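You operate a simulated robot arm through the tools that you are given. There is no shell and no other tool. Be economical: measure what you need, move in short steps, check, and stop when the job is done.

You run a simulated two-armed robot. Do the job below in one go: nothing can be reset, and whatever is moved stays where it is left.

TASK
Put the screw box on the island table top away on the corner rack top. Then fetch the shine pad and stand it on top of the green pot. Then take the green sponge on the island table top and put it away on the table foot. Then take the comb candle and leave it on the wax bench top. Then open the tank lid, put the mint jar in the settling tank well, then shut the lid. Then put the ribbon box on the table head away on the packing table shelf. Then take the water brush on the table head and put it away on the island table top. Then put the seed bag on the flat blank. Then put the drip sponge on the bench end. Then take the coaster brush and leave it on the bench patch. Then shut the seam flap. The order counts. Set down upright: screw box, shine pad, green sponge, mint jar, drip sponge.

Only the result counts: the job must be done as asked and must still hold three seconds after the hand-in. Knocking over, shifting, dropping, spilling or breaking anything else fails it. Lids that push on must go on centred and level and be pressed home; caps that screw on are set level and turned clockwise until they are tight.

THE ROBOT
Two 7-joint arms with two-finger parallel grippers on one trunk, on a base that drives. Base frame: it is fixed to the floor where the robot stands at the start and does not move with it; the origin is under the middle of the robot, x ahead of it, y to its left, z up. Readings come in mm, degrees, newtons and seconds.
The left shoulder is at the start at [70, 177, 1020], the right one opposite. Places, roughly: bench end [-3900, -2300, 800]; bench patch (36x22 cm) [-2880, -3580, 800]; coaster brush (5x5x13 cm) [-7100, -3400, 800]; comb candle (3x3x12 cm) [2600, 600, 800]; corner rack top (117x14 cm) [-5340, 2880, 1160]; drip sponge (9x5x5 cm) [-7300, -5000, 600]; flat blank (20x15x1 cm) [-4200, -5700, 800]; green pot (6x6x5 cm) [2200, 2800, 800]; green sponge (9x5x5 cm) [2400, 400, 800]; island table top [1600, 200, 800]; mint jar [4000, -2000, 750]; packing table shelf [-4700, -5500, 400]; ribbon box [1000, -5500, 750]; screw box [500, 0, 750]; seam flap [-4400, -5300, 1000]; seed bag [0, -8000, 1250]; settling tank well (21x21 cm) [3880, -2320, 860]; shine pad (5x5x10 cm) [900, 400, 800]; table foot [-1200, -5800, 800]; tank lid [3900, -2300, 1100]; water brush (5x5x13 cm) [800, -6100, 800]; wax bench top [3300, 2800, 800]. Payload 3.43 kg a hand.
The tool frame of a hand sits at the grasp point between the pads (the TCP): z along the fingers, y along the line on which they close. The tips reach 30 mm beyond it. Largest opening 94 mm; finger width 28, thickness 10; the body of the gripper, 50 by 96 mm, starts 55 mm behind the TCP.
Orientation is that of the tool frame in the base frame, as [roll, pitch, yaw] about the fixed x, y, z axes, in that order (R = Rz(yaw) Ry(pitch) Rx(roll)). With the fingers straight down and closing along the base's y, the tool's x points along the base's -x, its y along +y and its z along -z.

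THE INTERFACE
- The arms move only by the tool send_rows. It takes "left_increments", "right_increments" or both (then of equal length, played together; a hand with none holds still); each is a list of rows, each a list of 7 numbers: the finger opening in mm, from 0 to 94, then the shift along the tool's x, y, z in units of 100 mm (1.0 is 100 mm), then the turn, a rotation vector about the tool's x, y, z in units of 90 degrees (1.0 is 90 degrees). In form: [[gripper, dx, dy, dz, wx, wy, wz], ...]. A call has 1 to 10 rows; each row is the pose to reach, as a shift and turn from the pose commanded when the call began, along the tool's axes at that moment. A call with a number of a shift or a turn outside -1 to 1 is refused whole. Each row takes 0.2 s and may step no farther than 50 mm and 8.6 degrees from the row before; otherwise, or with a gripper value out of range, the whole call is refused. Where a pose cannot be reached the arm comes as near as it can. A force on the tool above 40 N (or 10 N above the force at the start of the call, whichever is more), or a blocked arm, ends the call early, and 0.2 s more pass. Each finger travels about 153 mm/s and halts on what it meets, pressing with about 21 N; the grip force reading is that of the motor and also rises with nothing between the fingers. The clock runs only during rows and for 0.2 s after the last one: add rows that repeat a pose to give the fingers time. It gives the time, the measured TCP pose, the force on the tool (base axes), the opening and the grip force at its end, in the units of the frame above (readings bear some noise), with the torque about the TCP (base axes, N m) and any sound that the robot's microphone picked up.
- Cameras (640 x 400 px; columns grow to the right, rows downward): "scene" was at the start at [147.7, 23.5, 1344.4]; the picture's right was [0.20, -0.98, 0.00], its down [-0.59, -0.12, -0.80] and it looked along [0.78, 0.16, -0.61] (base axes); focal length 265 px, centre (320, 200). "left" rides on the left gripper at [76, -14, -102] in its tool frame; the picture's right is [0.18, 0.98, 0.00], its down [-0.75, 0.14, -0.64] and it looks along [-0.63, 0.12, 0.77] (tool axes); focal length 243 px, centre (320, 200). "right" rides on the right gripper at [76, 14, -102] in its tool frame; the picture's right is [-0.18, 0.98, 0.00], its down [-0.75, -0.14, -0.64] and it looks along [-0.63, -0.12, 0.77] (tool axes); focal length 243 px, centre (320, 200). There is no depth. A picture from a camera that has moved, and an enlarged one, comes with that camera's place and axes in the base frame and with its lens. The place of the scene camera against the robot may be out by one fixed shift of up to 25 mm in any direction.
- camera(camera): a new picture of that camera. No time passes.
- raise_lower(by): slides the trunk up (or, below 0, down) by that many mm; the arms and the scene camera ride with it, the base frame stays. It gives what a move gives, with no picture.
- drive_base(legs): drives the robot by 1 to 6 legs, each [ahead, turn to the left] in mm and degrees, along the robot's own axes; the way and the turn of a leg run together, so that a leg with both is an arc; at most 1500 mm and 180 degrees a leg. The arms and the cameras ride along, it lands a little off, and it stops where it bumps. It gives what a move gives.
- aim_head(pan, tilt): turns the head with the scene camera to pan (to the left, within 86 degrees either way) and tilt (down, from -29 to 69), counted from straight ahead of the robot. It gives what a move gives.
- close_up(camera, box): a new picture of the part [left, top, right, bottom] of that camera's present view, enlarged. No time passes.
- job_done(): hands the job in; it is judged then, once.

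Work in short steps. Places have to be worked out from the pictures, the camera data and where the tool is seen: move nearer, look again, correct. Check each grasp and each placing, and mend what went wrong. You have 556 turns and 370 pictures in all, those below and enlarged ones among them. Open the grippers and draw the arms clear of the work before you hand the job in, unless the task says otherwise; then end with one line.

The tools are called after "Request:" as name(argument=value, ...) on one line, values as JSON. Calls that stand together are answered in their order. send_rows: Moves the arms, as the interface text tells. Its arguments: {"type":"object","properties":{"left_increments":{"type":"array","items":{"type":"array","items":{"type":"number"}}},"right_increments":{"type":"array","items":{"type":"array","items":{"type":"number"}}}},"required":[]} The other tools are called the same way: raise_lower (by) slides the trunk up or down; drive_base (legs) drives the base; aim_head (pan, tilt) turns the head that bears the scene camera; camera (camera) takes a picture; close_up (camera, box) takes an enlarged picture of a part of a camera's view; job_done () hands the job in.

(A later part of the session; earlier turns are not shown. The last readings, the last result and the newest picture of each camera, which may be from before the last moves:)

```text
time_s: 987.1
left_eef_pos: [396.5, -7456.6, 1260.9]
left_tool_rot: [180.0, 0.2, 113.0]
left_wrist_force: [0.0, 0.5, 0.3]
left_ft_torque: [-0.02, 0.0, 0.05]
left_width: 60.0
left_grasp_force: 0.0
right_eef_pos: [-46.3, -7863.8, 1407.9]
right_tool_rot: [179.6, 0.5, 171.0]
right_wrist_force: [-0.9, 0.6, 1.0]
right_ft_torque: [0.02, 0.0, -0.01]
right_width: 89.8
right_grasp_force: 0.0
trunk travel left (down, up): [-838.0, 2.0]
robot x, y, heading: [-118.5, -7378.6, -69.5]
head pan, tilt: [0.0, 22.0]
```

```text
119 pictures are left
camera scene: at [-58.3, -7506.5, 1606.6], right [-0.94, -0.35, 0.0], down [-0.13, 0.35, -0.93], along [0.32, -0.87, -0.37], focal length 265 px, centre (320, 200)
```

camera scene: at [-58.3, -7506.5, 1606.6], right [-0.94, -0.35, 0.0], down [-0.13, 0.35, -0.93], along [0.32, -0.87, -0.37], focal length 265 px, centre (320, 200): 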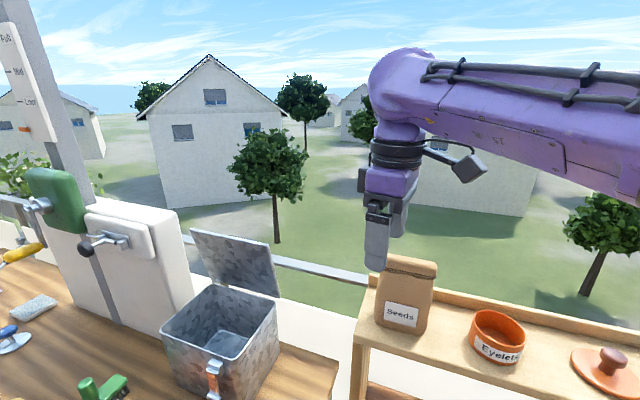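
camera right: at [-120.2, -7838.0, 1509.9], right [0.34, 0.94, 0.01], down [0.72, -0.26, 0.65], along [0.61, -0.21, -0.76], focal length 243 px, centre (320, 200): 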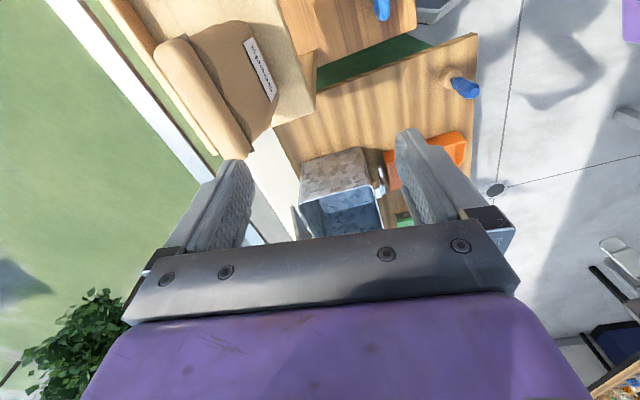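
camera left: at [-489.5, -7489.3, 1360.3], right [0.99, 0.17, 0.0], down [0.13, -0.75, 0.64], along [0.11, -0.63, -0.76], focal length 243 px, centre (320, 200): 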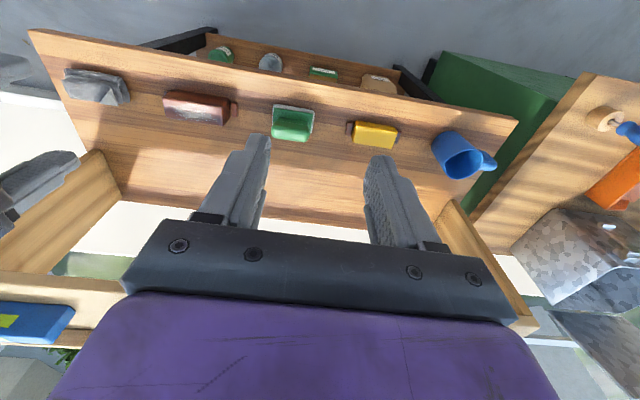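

Bag ridge centre ≈(−86, −7942). Moving over it and lowering.

Request:
send_rows(right_increments=[[90, 0.1, -0.3, 0.1, 0, 0, -0.02], [90, 0.2, -0.6, 0.2, 0, 0, -0.03], [90, 0.27, -0.83, 0.35, 0, 0, -0.04], [90, 0.27, -0.83, 0.5, 0, 0, -0.04]])

Request:
camera(camera="right")

Request:
camera(camera="scene")

```text
time_s: 988.1
left_eef_pos: [396.1, -7456.4, 1260.8]
left_tool_rot: [179.8, 0.2, 113.0]
left_wrist_force: [0.1, -0.1, -0.4]
left_ft_torque: [0.05, 0.04, 0.0]
left_width: 59.9
left_grasp_force: 0.1
right_eef_pos: [-85.8, -7941.8, 1355.9]
right_tool_rot: [179.7, 0.4, 174.7]
right_wrist_force: [-0.6, -0.9, 0.4]
right_ft_torque: [-0.03, 0.01, -0.02]
right_width: 90.0
right_grasp_force: 0.1
trunk travel left (down, up): [-838.0, 2.0]
robot x, y, heading: [-117.3, -7377.0, -69.8]
head pan, tilt: [0.0, 22.0]
```

```text
118 pictures are left
camera right: at [-162.1, -7920.5, 1458.6], right [0.27, 0.96, 0.01], down [0.73, -0.21, 0.65], along [0.62, -0.17, -0.76], focal length 243 px, centre (320, 200)
```

right: 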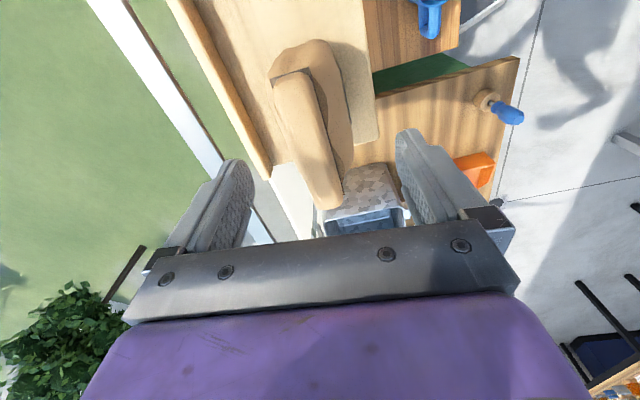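

```text
117 pictures are left
camera scene: at [-58.0, -7505.6, 1606.6], right [-0.94, -0.35, 0.0], down [-0.13, 0.35, -0.93], along [0.32, -0.87, -0.37], focal length 265 px, centre (320, 200)
```

scene: 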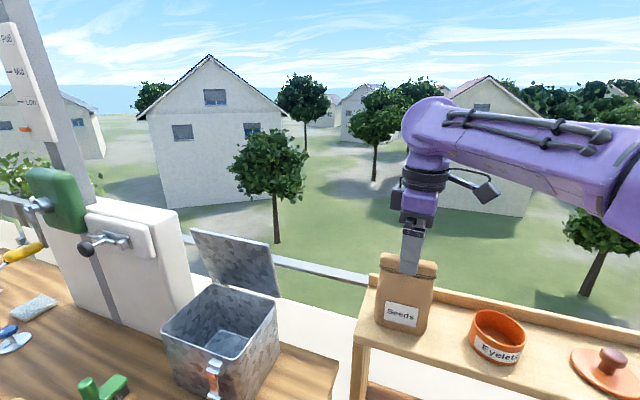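

Bag sits between the fingers. Lower 70 mm and close.

Request:
send_rows(right_increments=[[90, 0, -0.03, 0.35, 0, 0, 0], [90, 0, -0.03, 0.7, 0, 0, 0], [90, 0, -0.03, 0.7, 0, 0, 0], [60, 0, -0.03, 0.7, 0, 0, 0], [20, 0, -0.03, 0.7, 0, 0, 0], [10, 0, -0.03, 0.7, 0, 0, 0], [10, 0, -0.03, 0.7, 0, 0, 0]])

Request:
camera(camera="right")

```text
time_s: 989.7
left_eef_pos: [397.0, -7456.3, 1260.9]
left_tool_rot: [179.9, 0.3, 113.0]
left_wrist_force: [-0.4, -0.2, 0.1]
left_ft_torque: [0.0, 0.0, 0.03]
left_width: 59.8
left_grasp_force: 0.0
right_eef_pos: [-86.4, -7942.6, 1288.2]
right_tool_rot: [179.7, 0.5, 174.6]
right_wrist_force: [0.3, 1.0, 0.0]
right_ft_torque: [0.02, -0.06, 0.04]
right_width: 60.1
right_grasp_force: 21.1
trunk travel left (down, up): [-838.0, 2.0]
robot x, y, heading: [-123.1, -7376.9, -69.7]
head pan, tilt: [0.0, 22.0]
```

```text
116 pictures are left
camera right: at [-161.4, -7922.2, 1391.6], right [0.28, 0.96, 0.01], down [0.73, -0.21, 0.65], along [0.62, -0.17, -0.76], focal length 243 px, centre (320, 200)
```

right: 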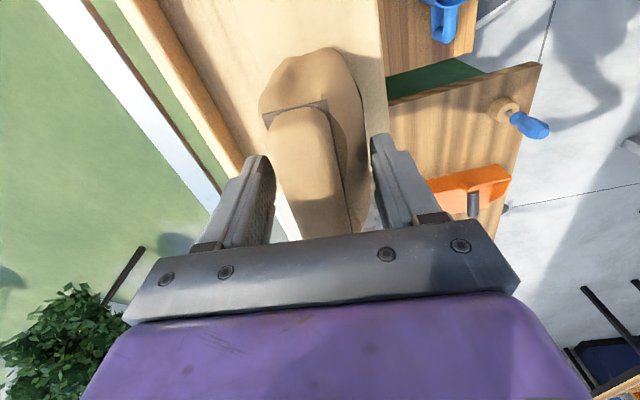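

Gripped at 60 mm. Lifting and backing away.

Request:
send_rows(right_increments=[[10, 0, 0, -0.15, 0, 0, 0], [10, 0, 0, -0.4, 0, 0, 0], [10, 0, 0, -0.7, 0, 0, 0], [10, 0, 0.2, -0.9, 0, 0, 0], [10, 0, 0.5, -1.0, 0, 0, 0]])

Request:
drive_base(legs=[[-260, 0]])

Request:
camera(camera="scene")

```text
time_s: 990.9
left_eef_pos: [396.5, -7454.2, 1260.4]
left_tool_rot: [179.9, 0.3, 113.0]
left_wrist_force: [0.4, -0.2, -0.1]
left_ft_torque: [-0.03, 0.01, 0.0]
left_width: 59.9
left_grasp_force: 0.0
right_eef_pos: [-80.5, -7888.1, 1389.8]
right_tool_rot: [179.9, 0.4, 174.6]
right_wrist_force: [-0.3, 0.8, -1.9]
right_ft_torque: [-0.03, -0.01, 0.03]
right_width: 59.7
right_grasp_force: 21.1
trunk travel left (down, up): [-838.0, 2.0]
robot x, y, heading: [-117.9, -7376.8, -69.7]
head pan, tilt: [0.0, 22.0]
```

```text
time_s: 992.8
left_eef_pos: [305.7, -7212.4, 1260.3]
left_tool_rot: [179.9, 0.1, 112.7]
left_wrist_force: [-0.2, -0.9, -0.1]
left_ft_torque: [0.04, -0.02, -0.01]
left_width: 59.9
left_grasp_force: 0.0
right_eef_pos: [-171.7, -7645.1, 1387.2]
right_tool_rot: [179.7, 0.6, 174.4]
right_wrist_force: [0.5, -0.7, -1.6]
right_ft_torque: [-0.01, 0.01, -0.01]
right_width: 59.4
right_grasp_force: 20.8
trunk travel left (down, up): [-838.0, 2.0]
robot x, y, heading: [-213.6, -7131.2, -70.1]
head pan, tilt: [0.0, 22.0]
```

```text
115 pictures are left
camera scene: at [-148.3, -7260.3, 1606.3], right [-0.94, -0.34, 0.0], down [-0.13, 0.35, -0.93], along [0.32, -0.87, -0.38], focal length 265 px, centre (320, 200)
```

scene: 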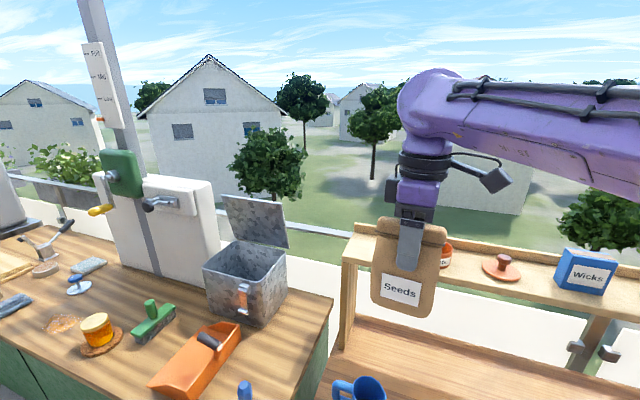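

Bag held. Driving west along the south side to the packing table's back.

Request:
drive_base(legs=[[0, -110], [1500, 0], [1500, 0], [950, 0], [0, -90]])

Request:
aim_head(pan=0, tilt=28)

Request:
camera(camera="scene")

```text
time_s: 1020.5
left_eef_pos: [-4682.3, -6985.9, 1260.2]
left_tool_rot: [180.0, 0.1, -86.4]
left_wrist_force: [0.3, 0.7, -0.3]
left_ft_torque: [0.0, -0.01, 0.02]
left_width: 60.0
left_grasp_force: 0.1
right_eef_pos: [-4089.8, -6733.0, 1386.9]
right_tool_rot: [179.6, 0.4, -24.7]
right_wrist_force: [0.4, -0.2, -1.5]
right_ft_torque: [0.03, -0.01, 0.0]
right_width: 59.5
right_grasp_force: 20.8
trunk travel left (down, up): [-838.0, 2.0]
robot x, y, heading: [-4219.9, -7235.0, 91.0]
head pan, tilt: [0.0, 22.0]
```

```text
time_s: 1021.1
left_eef_pos: [-4683.2, -6985.0, 1259.9]
left_tool_rot: [179.8, 0.1, -86.4]
left_wrist_force: [-0.6, 0.6, -0.8]
left_ft_torque: [0.02, -0.01, -0.03]
left_width: 60.0
left_grasp_force: 0.1
right_eef_pos: [-4088.3, -6732.7, 1387.2]
right_tool_rot: [179.7, 0.3, -24.7]
right_wrist_force: [0.4, 1.1, -2.5]
right_ft_torque: [0.0, -0.03, 0.01]
right_width: 59.8
right_grasp_force: 21.1
trunk travel left (down, up): [-838.0, 2.0]
robot x, y, heading: [-4220.6, -7231.6, 90.8]
head pan, tilt: [0.0, 28.0]
```

```text
114 pictures are left
camera scene: at [-4211.2, -7083.1, 1596.9], right [1.0, 0.01, 0.0], down [0.01, -0.47, -0.88], along [-0.01, 0.88, -0.47], focal length 265 px, centre (320, 200)
```

scene: 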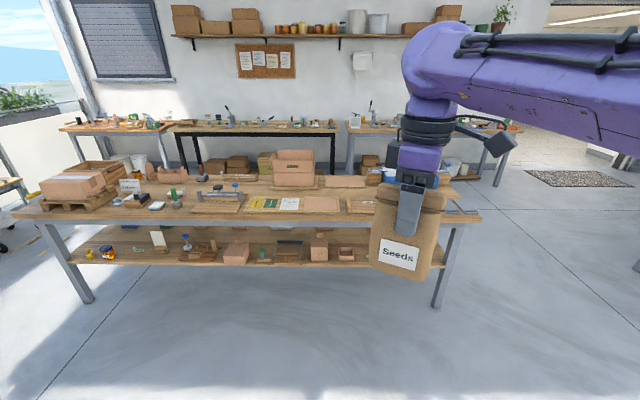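

Enlarging the table top to identify the flat blank.

Request:
close_up(camera="scene", box=[180, 140, 420, 240])

```text
2.67 times, centred on (300, 190) of scene
camera zoom: at [-4211.2, -7083.1, 1596.9], right [1.0, 0.01, 0.0], down [0.01, -0.47, -0.88], along [-0.01, 0.88, -0.47], focal length 707 px, centre (373, 227)
```

zoom: 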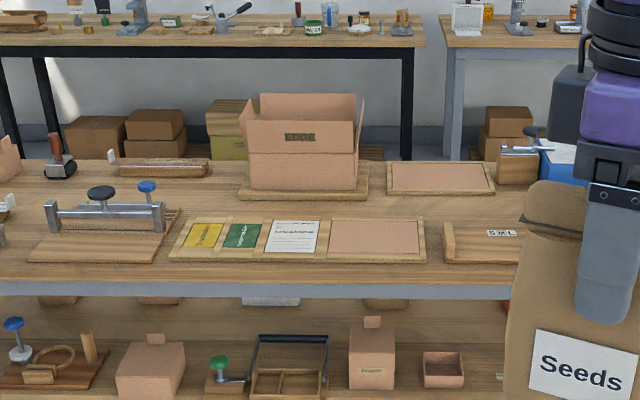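

The near blank at about (−4223, −5668) is the flat blank (the carton "BASE" at (−4400, −5300) has the flap). Driving up to the table.

Request:
drive_base(legs=[[1130, 0]])

Request:
aim_head(pan=0, tilt=45)

Request:
camera(camera="scene")

Request:
camera(camera="right")

```text
time_s: 1026.7
left_eef_pos: [-4696.5, -5891.9, 1260.6]
left_tool_rot: [179.9, 0.3, -86.6]
left_wrist_force: [0.1, 0.1, -0.4]
left_ft_torque: [-0.01, 0.01, 0.0]
left_width: 59.9
left_grasp_force: 0.0
right_eef_pos: [-4099.7, -5642.5, 1388.5]
right_tool_rot: [179.7, 0.3, -25.0]
right_wrist_force: [0.6, -0.5, -1.2]
right_ft_torque: [0.01, -0.02, -0.01]
right_width: 59.6
right_grasp_force: 21.0
trunk travel left (down, up): [-838.0, 2.0]
robot x, y, heading: [-4240.3, -6138.1, 90.8]
head pan, tilt: [0.0, 28.0]
```

```text
time_s: 1027.5
left_eef_pos: [-4696.3, -5892.4, 1260.5]
left_tool_rot: [179.9, 0.1, -86.7]
left_wrist_force: [-0.3, 0.2, 0.0]
left_ft_torque: [-0.01, 0.0, -0.01]
left_width: 60.2
left_grasp_force: 0.0
right_eef_pos: [-4101.1, -5640.1, 1387.8]
right_tool_rot: [179.5, 0.5, -25.1]
right_wrist_force: [0.3, 0.0, -1.4]
right_ft_torque: [-0.02, -0.01, 0.02]
right_width: 59.6
right_grasp_force: 20.9
trunk travel left (down, up): [-838.0, 2.0]
robot x, y, heading: [-4233.1, -6139.1, 90.6]
head pan, tilt: [0.0, 45.0]
```

```text
112 pictures are left
camera scene: at [-4224.5, -6001.5, 1571.2], right [1.0, 0.01, 0.0], down [0.01, -0.71, -0.71], along [-0.01, 0.71, -0.71], focal length 265 px, centre (320, 200)
```

scene: 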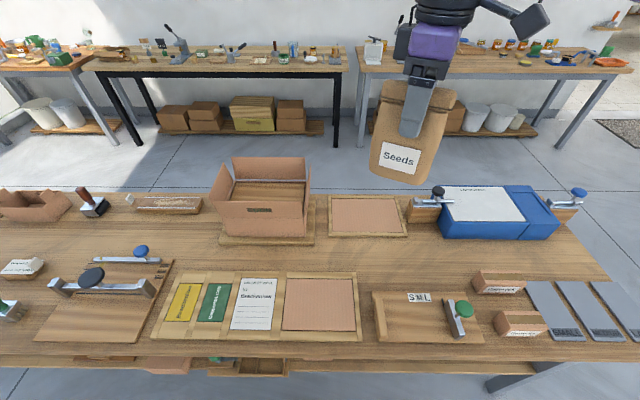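

```text
111 pictures are left
camera right: at [-4037.2, -5685.5, 1490.5], right [-0.58, -0.81, 0.01], down [-0.62, 0.45, 0.65], along [-0.53, 0.37, -0.76], focal length 243 px, centre (320, 200)
```

right: 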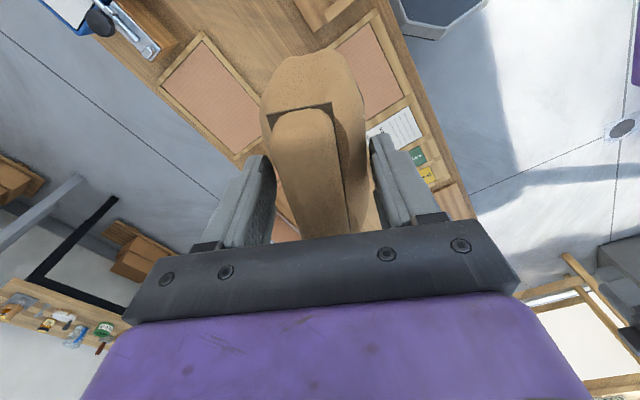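

Blank centre ≈(−4230, −5692). Moving the bag over it while descending.

Request:
send_rows(right_increments=[[10, -0.15, 0.17, 0.2, 0, 0, 0], [10, -0.3, 0.34, 0.5, 0, 0, 0], [10, -0.47, 0.52, 0.8, 0, 0, 0]])

Request:
send_rows(right_increments=[[10, -0.15, 0.17, 0.2, 0, 0, 0], [10, -0.3, 0.34, 0.5, 0, 0, 0], [10, -0.47, 0.52, 0.8, 0, 0, 0]])

Request:
send_rows(right_increments=[[10, 0, 0, 0.4, 0, 0, 0], [10, 0, 0, 0.8, 0, 0, 0], [10, 0, 0, 1.0, 0, 0, 0]])

Request:
camera(camera="scene")

Request:
camera(camera="right")

```text
time_s: 1028.3
left_eef_pos: [-4696.4, -5891.4, 1260.4]
left_tool_rot: [179.9, 0.2, -86.5]
left_wrist_force: [-0.5, 0.3, 0.4]
left_ft_torque: [-0.02, -0.02, -0.02]
left_width: 60.1
left_grasp_force: 0.0
right_eef_pos: [-4167.2, -5667.3, 1306.9]
right_tool_rot: [179.7, 0.5, -25.0]
right_wrist_force: [-0.1, 0.1, -2.0]
right_ft_torque: [0.01, 0.0, -0.01]
right_width: 59.7
right_grasp_force: 20.7
trunk travel left (down, up): [-838.0, 2.0]
robot x, y, heading: [-4238.3, -6138.6, 90.6]
head pan, tilt: [0.0, 45.0]
```

```text
time_s: 1029.1
left_eef_pos: [-4696.5, -5891.2, 1259.7]
left_tool_rot: [179.8, 0.2, -86.6]
left_wrist_force: [-0.8, 0.4, -1.0]
left_ft_torque: [0.0, -0.04, -0.01]
left_width: 60.0
left_grasp_force: 0.0
right_eef_pos: [-4230.9, -5694.1, 1229.7]
right_tool_rot: [179.8, 0.4, -25.0]
right_wrist_force: [-0.3, -1.0, -2.0]
right_ft_torque: [-0.02, -0.03, 0.0]
right_width: 59.6
right_grasp_force: 21.2
trunk travel left (down, up): [-838.0, 2.0]
robot x, y, heading: [-4236.5, -6138.6, 90.6]
head pan, tilt: [0.0, 45.0]
```

```text
time_s: 1029.9
left_eef_pos: [-4695.8, -5891.8, 1260.5]
left_tool_rot: [179.9, 0.2, -86.6]
left_wrist_force: [0.6, -0.5, 0.1]
left_ft_torque: [-0.01, 0.01, 0.02]
left_width: 60.0
left_grasp_force: 0.2
right_eef_pos: [-4232.1, -5695.9, 1130.6]
right_tool_rot: [179.7, 0.5, -24.9]
right_wrist_force: [-0.4, -0.1, -1.7]
right_ft_torque: [0.04, -0.03, -0.02]
right_width: 59.6
right_grasp_force: 20.9
trunk travel left (down, up): [-838.0, 2.0]
robot x, y, heading: [-4236.3, -6140.2, 90.7]
head pan, tilt: [0.0, 45.0]
```

```text
110 pictures are left
camera scene: at [-4224.6, -6002.3, 1571.2], right [1.0, 0.01, 0.0], down [0.01, -0.71, -0.71], along [-0.01, 0.71, -0.71], focal length 265 px, centre (320, 200)
```

scene: 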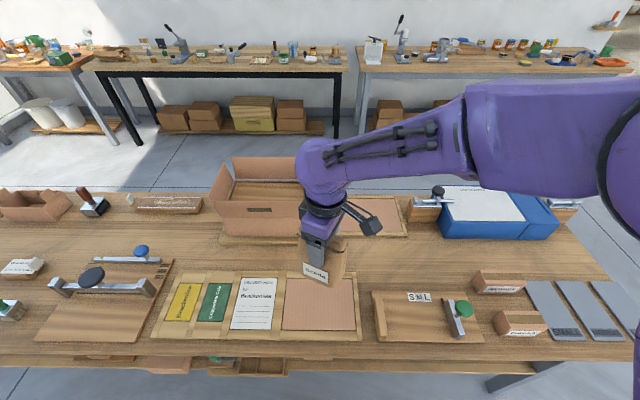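

```text
109 pictures are left
camera right: at [-4168.7, -5740.5, 1233.9], right [-0.58, -0.81, 0.01], down [-0.62, 0.45, 0.65], along [-0.53, 0.37, -0.76], focal length 243 px, centre (320, 200)
```

right: 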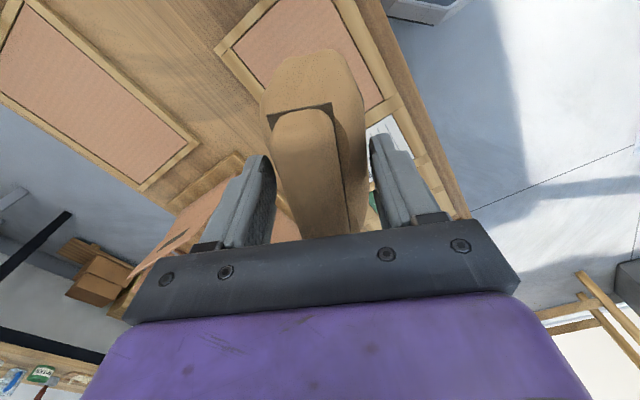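

From the hand view the blank's corners give centre (−4246, −5675). Correcting and lowering to ~940.

Request:
send_rows(right_increments=[[10, -0.11, -0.07, 0.3, 0, 0, 0], [10, -0.21, -0.13, 0.6, 0, 0, 0], [10, -0.21, -0.13, 1.0, 0, 0, 0]])

Request:
send_rows(right_increments=[[10, 0, 0, 0.3, 0, 0, 0], [10, 0, 0, 0.6, 0, 0, 0], [10, 0, 0, 0.85, 0, 0, 0]])

Request:
camera(camera="scene")

Request:
camera(camera="right")

```text
time_s: 1030.7
left_eef_pos: [-4695.2, -5892.0, 1259.2]
left_tool_rot: [179.9, 0.2, -86.7]
left_wrist_force: [-0.2, 0.0, -0.2]
left_ft_torque: [-0.03, 0.01, -0.03]
left_width: 59.9
left_grasp_force: 0.1
right_eef_pos: [-4247.9, -5675.3, 1033.3]
right_tool_rot: [179.6, 0.4, -25.0]
right_wrist_force: [-0.7, 0.2, -1.5]
right_ft_torque: [-0.01, 0.01, 0.0]
right_width: 59.5
right_grasp_force: 20.6
trunk travel left (down, up): [-838.0, 2.0]
robot x, y, heading: [-4235.9, -6135.6, 90.6]
head pan, tilt: [0.0, 45.0]
```

```text
time_s: 1031.5
left_eef_pos: [-4696.1, -5890.8, 1259.1]
left_tool_rot: [179.9, 0.2, -86.7]
left_wrist_force: [0.4, -0.4, -0.3]
left_ft_torque: [0.01, 0.02, 0.0]
left_width: 59.9
left_grasp_force: 0.1
right_eef_pos: [-4249.9, -5677.2, 944.7]
right_tool_rot: [179.7, 0.4, -24.9]
right_wrist_force: [0.0, 0.1, -1.6]
right_ft_torque: [0.0, 0.02, -0.02]
right_width: 59.6
right_grasp_force: 21.4
trunk travel left (down, up): [-838.0, 2.0]
robot x, y, heading: [-4235.7, -6137.6, 90.5]
head pan, tilt: [0.0, 45.0]
```

```text
108 pictures are left
camera scene: at [-4224.7, -6001.5, 1571.1], right [1.0, 0.01, 0.0], down [0.01, -0.71, -0.71], along [-0.01, 0.71, -0.71], focal length 265 px, centre (320, 200)
```

scene: 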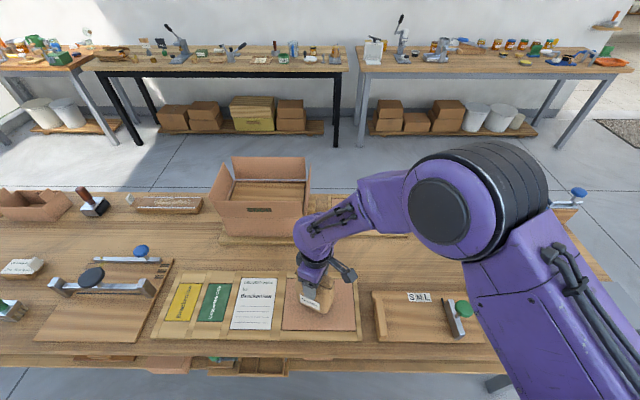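

```text
107 pictures are left
camera right: at [-4186.6, -5721.6, 1048.7], right [-0.58, -0.81, 0.01], down [-0.62, 0.45, 0.65], along [-0.53, 0.37, -0.76], focal length 243 px, centre (320, 200)
```

right: 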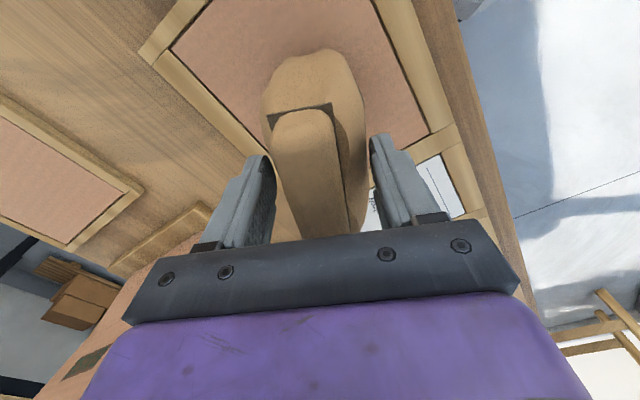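

Bag is over the blank's middle. Lowering slowly to contact.

Request:
send_rows(right_increments=[[10, -0.02, 0, 0.12, 0, 0, 0], [10, -0.02, 0, 0.2, 0, 0, 0], [10, -0.02, 0, 0.26, 0, 0, 0], [10, -0.02, 0, 0.31, 0, 0, 0], [10, -0.02, 0, 0.36, 0, 0, 0], [10, -0.02, 0, 0.41, 0, 0, 0], [10, -0.02, 0, 0.46, 0, 0, 0], [10, -0.02, 0, 0.5, 0, 0, 0]])

Request:
close_up(camera="scene", box=[240, 220, 400, 350])

```text
time_s: 1033.0
left_eef_pos: [-4695.2, -5895.6, 1259.8]
left_tool_rot: [179.9, 0.3, -86.7]
left_wrist_force: [-0.1, -0.5, 0.1]
left_ft_torque: [0.01, 0.0, -0.05]
left_width: 60.1
left_grasp_force: 0.1
right_eef_pos: [-4249.4, -5677.8, 906.8]
right_tool_rot: [179.8, 0.6, -25.0]
right_wrist_force: [2.1, -6.7, 23.6]
right_ft_torque: [-0.8, -0.31, 0.01]
right_width: 59.5
right_grasp_force: 21.2
trunk travel left (down, up): [-838.0, 2.0]
robot x, y, heading: [-4233.5, -6141.4, 90.5]
head pan, tilt: [0.0, 45.0]
stopped in row 7 (right hand): the force on the tool passed its limit (the readings are from after the stop); the commanded pose is now the measured one
```

```text
3.08 times, centred on (320, 285) of scene
camera zoom: at [-4224.1, -6006.3, 1571.5], right [1.0, 0.01, 0.0], down [0.01, -0.71, -0.71], along [-0.01, 0.71, -0.71], focal length 815 px, centre (320, -62)
```

zoom: 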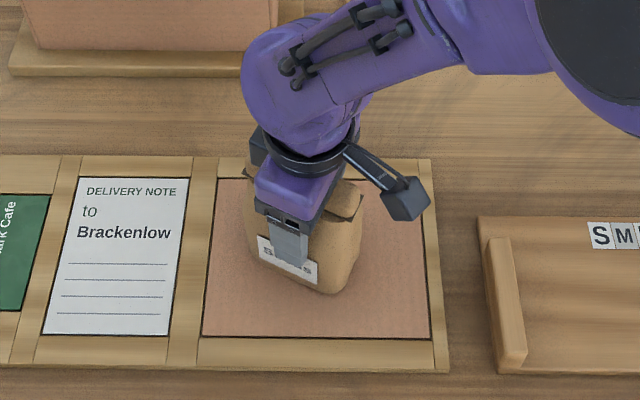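

Bag stands on the blank. Releasing and rising.

Request:
send_rows(right_increments=[[65, 0, 0, -0.02, 0, 0, 0], [80, 0, 0, -0.02, 0, 0, 0], [92, 0, 0, -0.02, 0, 0, 0], [92, 0, 0, -0.15, 0, 0, 0], [92, 0, 0, -0.4, 0, 0, 0], [92, 0, 0, -0.8, 0, 0, 0], [92, 0, 0, -1.0, 0, 0, 0]])

Request:
send_rows(right_increments=[[92, 0, 0, -0.4, 0, 0, 0], [92, 0, 0, -0.8, 0, 0, 0], [92, 0, 0, -1.0, 0, 0, 0]])

Request:
send_rows(right_increments=[[92, 0, 0, -0.4, 0, 0, 0], [92, 0, 0, -0.8, 0, 0, 0], [92, 0, 0, -1.0, 0, 0, 0]])

Request:
camera(camera="scene")

```text
time_s: 1034.6
left_eef_pos: [-4695.7, -5893.1, 1260.3]
left_tool_rot: [179.9, 0.1, -86.6]
left_wrist_force: [-0.2, -0.3, -0.4]
left_ft_torque: [-0.02, 0.02, -0.01]
left_width: 60.1
left_grasp_force: 0.2
right_eef_pos: [-4250.3, -5678.8, 1005.1]
right_tool_rot: [179.7, 0.5, -24.8]
right_wrist_force: [-0.1, 0.0, 0.6]
right_ft_torque: [0.01, 0.01, 0.02]
right_width: 92.2
right_grasp_force: 0.0
trunk travel left (down, up): [-838.0, 2.0]
robot x, y, heading: [-4238.1, -6142.1, 90.8]
head pan, tilt: [0.0, 45.0]
```

```text
time_s: 1035.4
left_eef_pos: [-4695.6, -5891.2, 1259.5]
left_tool_rot: [180.0, 0.3, -86.5]
left_wrist_force: [-0.4, -0.3, 0.0]
left_ft_torque: [-0.01, -0.03, -0.01]
left_width: 59.7
left_grasp_force: 0.1
right_eef_pos: [-4248.0, -5674.1, 1105.2]
right_tool_rot: [179.7, 0.5, -25.0]
right_wrist_force: [0.2, 0.3, -0.2]
right_ft_torque: [-0.02, -0.02, 0.02]
right_width: 92.2
right_grasp_force: 0.0
trunk travel left (down, up): [-838.0, 2.0]
robot x, y, heading: [-4238.0, -6140.0, 90.5]
head pan, tilt: [0.0, 45.0]
```

```text
time_s: 1036.2
left_eef_pos: [-4695.9, -5891.3, 1260.6]
left_tool_rot: [179.9, 0.2, -86.6]
left_wrist_force: [0.4, 0.8, 0.0]
left_ft_torque: [0.02, 0.0, 0.02]
left_width: 60.1
left_grasp_force: 0.0
right_eef_pos: [-4248.5, -5674.0, 1205.1]
right_tool_rot: [179.7, 0.4, -25.0]
right_wrist_force: [0.2, -0.7, -0.4]
right_ft_torque: [-0.02, -0.01, 0.02]
right_width: 91.7
right_grasp_force: 0.1
trunk travel left (down, up): [-838.0, 2.0]
robot x, y, heading: [-4236.1, -6144.1, 90.7]
head pan, tilt: [0.0, 45.0]
```

```text
105 pictures are left
camera scene: at [-4224.6, -6002.1, 1571.1], right [1.0, 0.01, 0.0], down [0.01, -0.71, -0.71], along [-0.01, 0.71, -0.71], focal length 265 px, centre (320, 200)
```

scene: 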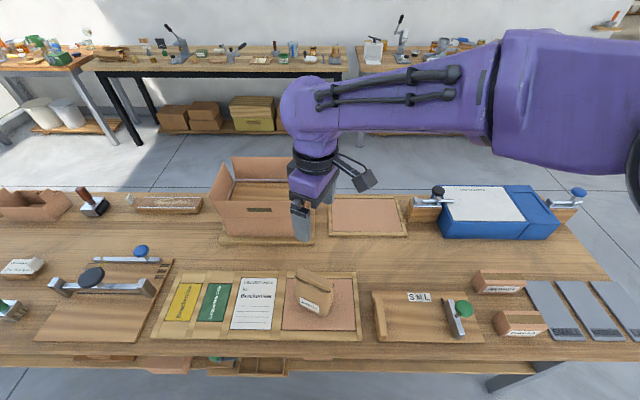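

The seed bag is on the flat blank. Next the drip sponge near (−7300, −5000): driving round the packing table's west end.

Request:
drive_base(legs=[[-480, 0], [0, 89.5], [1500, 0], [600, 0], [0, -90]])

Request:
aim_head(pan=30, tilt=20)

Request:
camera(camera="scene")

```text
time_s: 1056.8
left_eef_pos: [-6828.0, -6399.8, 1260.2]
left_tool_rot: [179.9, 0.2, -85.6]
left_wrist_force: [-1.4, -0.7, 0.3]
left_ft_torque: [0.0, 0.01, 0.04]
left_width: 60.2
left_grasp_force: 0.0
right_eef_pos: [-6382.5, -6176.2, 1204.0]
right_tool_rot: [179.8, 0.4, -24.0]
right_wrist_force: [-0.1, -0.4, 0.0]
right_ft_torque: [-0.01, -0.02, -0.01]
right_width: 91.9
right_grasp_force: 0.0
trunk travel left (down, up): [-838.0, 2.0]
robot x, y, heading: [-6363.1, -6638.4, 91.3]
head pan, tilt: [0.0, 45.0]
```

```text
time_s: 1057.8
left_eef_pos: [-6827.9, -6401.6, 1260.6]
left_tool_rot: [-180.0, 0.2, -85.7]
left_wrist_force: [0.4, -0.9, 0.1]
left_ft_torque: [0.06, -0.01, 0.0]
left_width: 60.0
left_grasp_force: 0.1
right_eef_pos: [-6384.3, -6176.7, 1204.8]
right_tool_rot: [179.8, 0.4, -23.9]
right_wrist_force: [0.0, 0.2, 0.0]
right_ft_torque: [-0.02, -0.01, 0.01]
right_width: 92.4
right_grasp_force: 0.0
trunk travel left (down, up): [-838.0, 2.0]
robot x, y, heading: [-6363.3, -6644.2, 91.6]
head pan, tilt: [30.0, 20.0]
```

```text
104 pictures are left
camera scene: at [-6400.6, -6505.7, 1609.8], right [0.85, 0.52, 0.0], down [0.18, -0.29, -0.94], along [-0.49, 0.8, -0.34], focal length 265 px, centre (320, 200)
```

scene: 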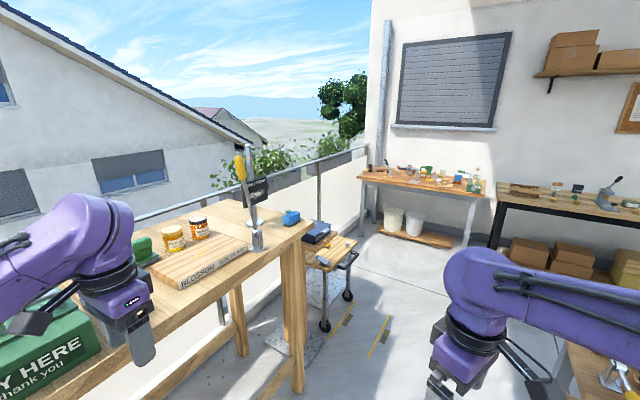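

I see the trolley beyond the sales stand. Driving north and facing it.

Request:
drive_base(legs=[[1500, 0], [100, 0], [0, 88.5]])

Request:
aim_head(pan=0, tilt=40)

Request:
camera(camera="scene")

```text
time_s: 1069.7
left_eef_pos: [-6646.2, -5495.3, 1261.2]
left_tool_rot: [179.9, 0.1, 1.2]
left_wrist_force: [-0.2, 0.1, 0.4]
left_ft_torque: [0.0, 0.03, -0.02]
left_width: 60.0
left_grasp_force: 0.1
right_eef_pos: [-6847.0, -5040.8, 1204.2]
right_tool_rot: [179.6, 0.5, 62.9]
right_wrist_force: [0.0, -0.2, 1.0]
right_ft_torque: [0.02, 0.02, 0.03]
right_width: 92.1
right_grasp_force: 0.1
trunk travel left (down, up): [-838.0, 2.0]
robot x, y, heading: [-6387.1, -5044.1, 178.3]
head pan, tilt: [30.0, 20.0]
```

```text
time_s: 1070.7
left_eef_pos: [-6645.8, -5495.2, 1261.6]
left_tool_rot: [179.9, 0.2, 1.2]
left_wrist_force: [-0.8, -0.2, -0.7]
left_ft_torque: [0.01, 0.03, -0.01]
left_width: 60.0
left_grasp_force: 0.0
right_eef_pos: [-6846.2, -5041.2, 1205.3]
right_tool_rot: [179.7, 0.4, 62.9]
right_wrist_force: [-0.1, 0.1, 1.1]
right_ft_torque: [-0.01, 0.0, 0.0]
right_width: 92.0
right_grasp_force: 0.1
trunk travel left (down, up): [-838.0, 2.0]
robot x, y, heading: [-6385.8, -5043.0, 178.3]
head pan, tilt: [0.0, 40.0]
```

```text
103 pictures are left
camera scene: at [-6504.4, -5036.0, 1578.5], right [0.03, 1.0, 0.0], down [0.64, -0.02, -0.77], along [-0.77, 0.02, -0.64], focal length 265 px, centre (320, 200)
```

scene: 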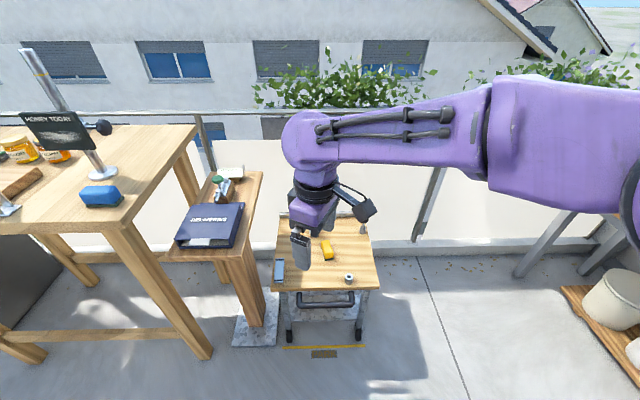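

Enlarging the trolley.

Request:
close_up(camera="scene", box=[250, 200, 400, 310])

Request:
camera(camera="right")

```text
3.64 times, centred on (325, 255) of scene
camera zoom: at [-6504.4, -5036.0, 1578.5], right [0.03, 1.0, 0.0], down [0.64, -0.02, -0.77], along [-0.77, 0.02, -0.64], focal length 964 px, centre (302, 0)
```

zoom: 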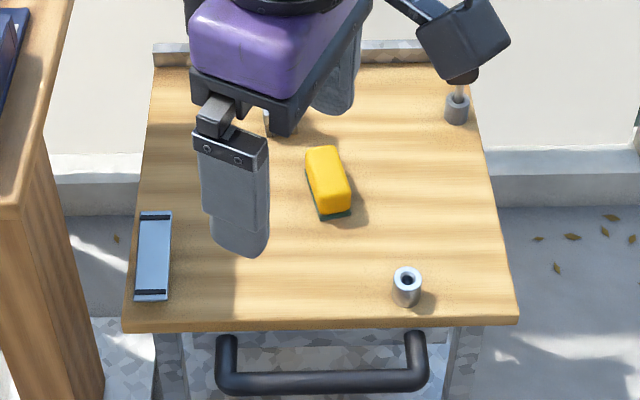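

```text
101 pictures are left
camera right: at [-6799.8, -4977.7, 1307.4], right [0.79, -0.61, 0.01], down [-0.47, -0.6, 0.65], along [-0.39, -0.52, -0.76], focal length 243 px, centre (320, 200)
```

right: 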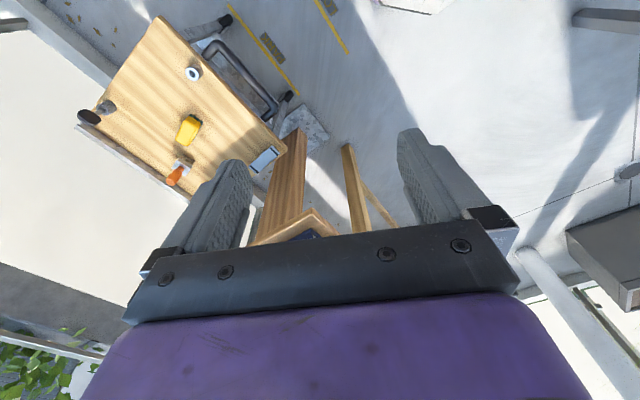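

The drip sponge is the yellow one at about (−7275, −4987), top ≈655, long axis ≈11° off x. Lower the trunk, turn the hand to match, and drive nearer (not touching the trolley).

Request:
raise_lower(by=-300)

Request:
send_rows(right_increments=[[92, 0, 0, 0, 0, 0, 0.09], [92, 0, 0, 0, 0, 0, 0.18], [92, 0, 0, 0, 0, 0, 0.27], [92, 0, 0, 0, 0, 0, 0.36], [92, 0, 0, 0, 0, 0, 0.45], [92, 0, 0, 0, 0, 0, 0.577]])

Request:
drive_base(legs=[[380, 0]])

Request:
camera(camera="right")

Request:
camera(camera="scene")

```text
time_s: 1073.7
left_eef_pos: [-6646.3, -5495.8, 960.5]
left_tool_rot: [179.9, 0.2, 1.2]
left_wrist_force: [0.7, 0.5, -0.1]
left_ft_torque: [0.03, 0.04, 0.0]
left_width: 60.1
left_grasp_force: 0.0
right_eef_pos: [-6847.5, -5040.0, 904.2]
right_tool_rot: [179.7, 0.5, 62.9]
right_wrist_force: [0.1, 0.1, 0.0]
right_ft_torque: [0.04, -0.02, -0.02]
right_width: 92.0
right_grasp_force: 0.0
trunk travel left (down, up): [-538.0, 302.0]
robot x, y, heading: [-6380.2, -5046.7, 178.2]
head pan, tilt: [0.0, 40.0]
```

```text
refused: row 6 steps farther than a row can; nothing moved
```

```text
time_s: 1076.1
left_eef_pos: [-7026.4, -5482.1, 960.4]
left_tool_rot: [179.9, 0.1, 0.8]
left_wrist_force: [-0.7, -0.8, 0.2]
left_ft_torque: [0.03, -0.04, 0.01]
left_width: 60.1
left_grasp_force: 0.1
right_eef_pos: [-7223.9, -5026.7, 905.5]
right_tool_rot: [179.7, 0.4, 62.6]
right_wrist_force: [-0.7, 0.0, -0.1]
right_ft_torque: [-0.01, -0.05, -0.01]
right_width: 92.2
right_grasp_force: 0.0
trunk travel left (down, up): [-538.0, 302.0]
robot x, y, heading: [-6756.8, -5037.3, 178.2]
head pan, tilt: [0.0, 40.0]
```

```text
100 pictures are left
camera right: at [-7176.8, -4963.7, 1007.2], right [0.79, -0.62, 0.01], down [-0.47, -0.6, 0.65], along [-0.39, -0.51, -0.76], focal length 243 px, centre (320, 200)
```

right: 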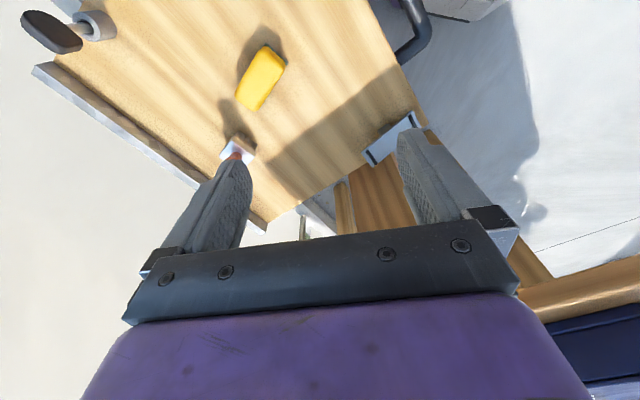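

```text
99 pictures are left
camera scene: at [-6881.9, -5023.6, 1278.3], right [0.03, 1.0, 0.0], down [0.64, -0.02, -0.77], along [-0.77, 0.03, -0.64], focal length 265 px, centre (320, 200)
```

scene: 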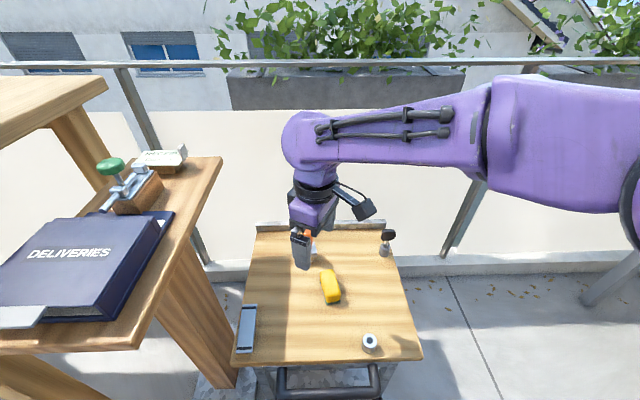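

Sponge centre ≈(−7276, −4983), yaw ≈17°. Turning and moving the hand above it.

Request:
send_rows(right_increments=[[92, 0.03, -0.11, 0, 0, 0, 0.085], [92, 0.06, -0.22, 0, 0, 0, 0.17], [92, 0.08, -0.33, 0, 0, 0, 0.255], [92, 0.11, -0.44, 0, 0, 0, 0.34], [92, 0.13, -0.55, 0, 0, 0, 0.425], [92, 0.156, -0.655, 0, 0, 0, 0.507]])

Request:
send_rows(right_increments=[[92, 0, 0, 0.4, 0, 0, 0], [92, 0, 0, 0.8, 0, 0, 0], [92, 0, 0, 1.0, 0, 0, 0]])

Request:
camera(camera="right")

```text
time_s: 1077.5
left_eef_pos: [-7026.1, -5482.5, 959.4]
left_tool_rot: [179.8, 0.2, 1.0]
left_wrist_force: [0.3, -0.6, 1.0]
left_ft_torque: [0.01, 0.02, 0.03]
left_width: 59.9
left_grasp_force: 0.2
right_eef_pos: [-7273.7, -4981.1, 905.2]
right_tool_rot: [179.5, 0.2, 16.8]
right_wrist_force: [0.3, 0.5, 0.3]
right_ft_torque: [0.01, 0.0, 0.02]
right_width: 92.0
right_grasp_force: 0.1
trunk travel left (down, up): [-538.0, 302.0]
robot x, y, heading: [-6760.7, -5034.3, 177.9]
head pan, tilt: [0.0, 40.0]
```

```text
time_s: 1078.3
left_eef_pos: [-7027.4, -5482.0, 959.8]
left_tool_rot: [179.9, 0.2, 0.9]
left_wrist_force: [-0.3, 0.5, -0.2]
left_ft_torque: [0.0, 0.02, 0.0]
left_width: 60.1
left_grasp_force: 0.0
right_eef_pos: [-7275.5, -4984.6, 803.9]
right_tool_rot: [179.5, 0.1, 17.0]
right_wrist_force: [-0.2, -0.1, 0.0]
right_ft_torque: [0.0, 0.0, -0.03]
right_width: 91.8
right_grasp_force: 0.2
trunk travel left (down, up): [-538.0, 302.0]
robot x, y, heading: [-6759.2, -5036.4, 178.1]
head pan, tilt: [0.0, 40.0]
```

```text
98 pictures are left
camera right: at [-7199.5, -4974.4, 907.5], right [0.11, -0.99, 0.01], down [-0.76, -0.08, 0.64], along [-0.64, -0.08, -0.77], focal length 243 px, centre (320, 200)
```

right: 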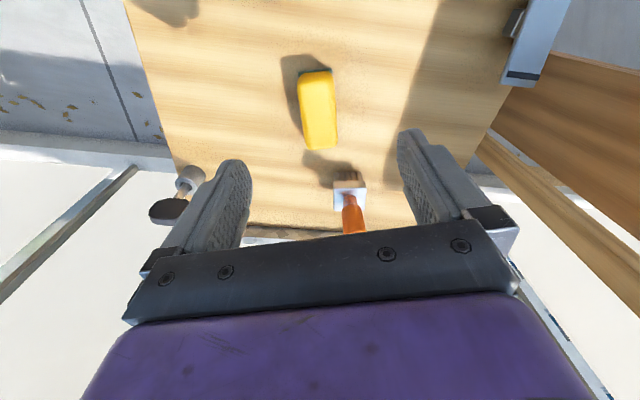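

Aligned; the sponge is a bit lower/farther: ≈(−7296, −4986), top ≈625. Descending to 720.

Request:
send_rows(right_increments=[[92, -0.1, -0.03, 0.3, 0, 0, 0], [92, -0.2, -0.05, 0.6, 0, 0, 0], [92, -0.2, -0.05, 0.85, 0, 0, 0]])

Request:
camera(camera="right")

```text
time_s: 1079.1
left_eef_pos: [-7027.0, -5482.5, 960.2]
left_tool_rot: [179.9, 0.2, 0.9]
left_wrist_force: [-0.2, -0.3, -0.3]
left_ft_torque: [0.01, 0.0, 0.02]
left_width: 60.0
left_grasp_force: 0.1
right_eef_pos: [-7296.4, -4986.1, 717.8]
right_tool_rot: [179.5, 0.1, 17.0]
right_wrist_force: [-1.1, -0.4, -0.4]
right_ft_torque: [0.0, 0.0, 0.0]
right_width: 92.0
right_grasp_force: 0.1
trunk travel left (down, up): [-538.0, 302.0]
robot x, y, heading: [-6759.0, -5031.1, 178.0]
head pan, tilt: [0.0, 40.0]
```

```text
97 pictures are left
camera right: at [-7220.8, -4976.2, 820.7], right [0.11, -0.99, 0.01], down [-0.76, -0.08, 0.64], along [-0.64, -0.08, -0.77], focal length 243 px, centre (320, 200)
```

right: 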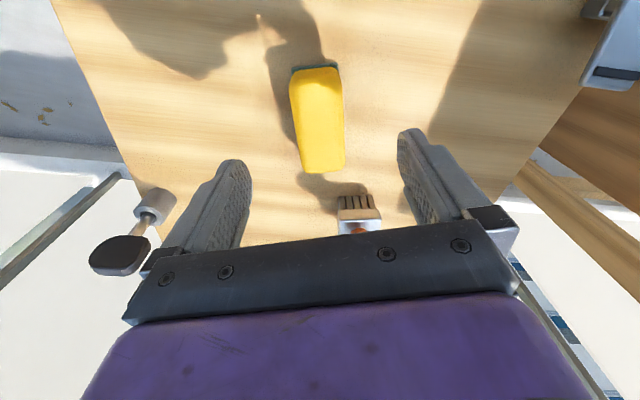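

Centred. Descend to TCP≈610 and close.

Request:
send_rows(right_increments=[[92, -0.02, 0, 0.4, 0, 0, 0], [92, -0.02, 0, 0.8, 0, 0, 0], [92, -0.02, 0, 1.0, 0, 0, 0]])

Request:
send_rows(right_increments=[[92, 0, 0, 0.08, 0, 0, 0], [92, 0, 0, 0.08, 0, 0, 0], [50, 0, 0, 0.08, 0, 0, 0], [5, 0, 0, 0.08, 0, 0, 0], [5, 0, 0, 0.08, 0, 0, 0], [5, 0, 0, 0.08, 0, 0, 0]])

Request:
camera(camera="right")

```text
time_s: 1079.9
left_eef_pos: [-7026.3, -5482.8, 960.2]
left_tool_rot: [179.9, 0.2, 0.9]
left_wrist_force: [0.0, 0.0, 0.0]
left_ft_torque: [-0.01, -0.02, 0.0]
left_width: 60.2
left_grasp_force: 0.1
right_eef_pos: [-7298.2, -4988.4, 618.0]
right_tool_rot: [179.5, 0.1, 17.0]
right_wrist_force: [0.8, 0.1, -0.5]
right_ft_torque: [0.01, -0.03, -0.02]
right_width: 92.0
right_grasp_force: 0.0
trunk travel left (down, up): [-538.0, 302.0]
robot x, y, heading: [-6758.3, -5034.7, 178.2]
head pan, tilt: [0.0, 40.0]
```

```text
time_s: 1081.3
left_eef_pos: [-7026.4, -5483.1, 960.9]
left_tool_rot: [180.0, 0.2, 0.9]
left_wrist_force: [-0.2, 0.2, -0.5]
left_ft_torque: [-0.03, 0.02, 0.04]
left_width: 59.9
left_grasp_force: 0.1
right_eef_pos: [-7298.2, -4987.4, 611.1]
right_tool_rot: [179.5, 0.1, 16.8]
right_wrist_force: [0.4, -0.2, 0.4]
right_ft_torque: [-0.01, 0.03, -0.03]
right_width: 46.6
right_grasp_force: 21.1
trunk travel left (down, up): [-538.0, 302.0]
robot x, y, heading: [-6760.1, -5030.1, 178.0]
head pan, tilt: [0.0, 40.0]
```

```text
96 pictures are left
camera right: at [-7221.7, -4978.2, 714.4], right [0.11, -0.99, 0.01], down [-0.76, -0.08, 0.64], along [-0.64, -0.08, -0.77], focal length 243 px, centre (320, 200)
```

right: 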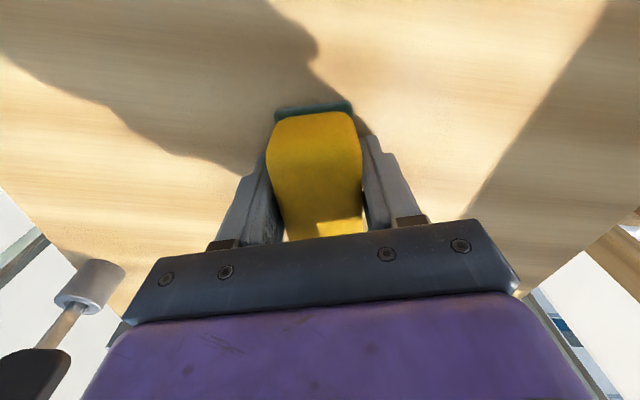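

Gripped at 46.6 mm. Lifting, backing off and raising the trunk.

Request:
send_rows(right_increments=[[5, 0, 0, -0.15, 0, 0, 0], [5, 0, 0, -0.4, 0, 0, 0], [5, 0, 0, -0.8, 0, 0, 0], [5, 0, 0, -1.0, 0, 0, 0]])

Request:
raise_lower(by=295)

Request:
drive_base(legs=[[-500, 0]])

Request:
camera(camera="scene")

```text
time_s: 1082.3
left_eef_pos: [-7025.3, -5482.5, 960.9]
left_tool_rot: [179.9, 0.2, 0.9]
left_wrist_force: [-0.1, -0.1, -0.5]
left_ft_torque: [-0.02, -0.02, 0.0]
left_width: 60.0
left_grasp_force: 0.2
right_eef_pos: [-7298.5, -4985.6, 711.6]
right_tool_rot: [179.5, 0.2, 17.1]
right_wrist_force: [0.7, -0.7, -1.0]
right_ft_torque: [-0.01, 0.03, -0.02]
right_width: 46.6
right_grasp_force: 21.3
trunk travel left (down, up): [-538.0, 302.0]
robot x, y, heading: [-6757.9, -5037.8, 177.9]
head pan, tilt: [0.0, 40.0]
```

```text
time_s: 1085.2
left_eef_pos: [-7025.9, -5483.1, 1255.0]
left_tool_rot: [180.0, 0.2, 0.9]
left_wrist_force: [-0.2, 0.1, 0.3]
left_ft_torque: [-0.03, 0.02, -0.04]
left_width: 60.0
left_grasp_force: 0.0
right_eef_pos: [-7298.5, -4985.9, 1005.2]
right_tool_rot: [179.5, 0.1, 16.9]
right_wrist_force: [0.0, -0.1, 0.2]
right_ft_torque: [0.01, 0.01, -0.01]
right_width: 45.9
right_grasp_force: 21.0
trunk travel left (down, up): [-833.0, 7.0]
robot x, y, heading: [-6759.2, -5031.8, 178.1]
head pan, tilt: [0.0, 40.0]
```

```text
time_s: 1088.2
left_eef_pos: [-6524.1, -5497.8, 1254.0]
left_tool_rot: [180.0, 0.2, 0.9]
left_wrist_force: [-0.3, 0.3, 0.5]
left_ft_torque: [-0.02, 0.0, 0.04]
left_width: 60.0
left_grasp_force: 0.0
right_eef_pos: [-6796.2, -5002.8, 1005.6]
right_tool_rot: [179.5, 0.0, 16.9]
right_wrist_force: [-0.1, 0.0, -1.1]
right_ft_torque: [-0.03, -0.01, 0.01]
right_width: 45.3
right_grasp_force: 20.5
trunk travel left (down, up): [-833.0, 7.0]
robot x, y, heading: [-6254.5, -5047.0, 177.9]
head pan, tilt: [0.0, 40.0]
```

```text
95 pictures are left
camera scene: at [-6380.0, -5040.1, 1573.3], right [0.03, 1.0, 0.0], down [0.64, -0.02, -0.77], along [-0.77, 0.02, -0.64], focal length 265 px, centre (320, 200)
```

scene: 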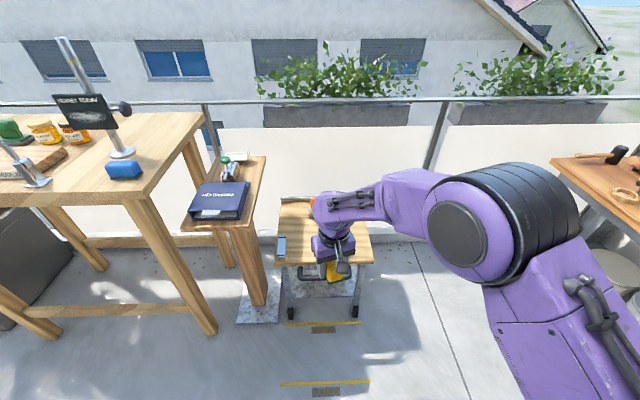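

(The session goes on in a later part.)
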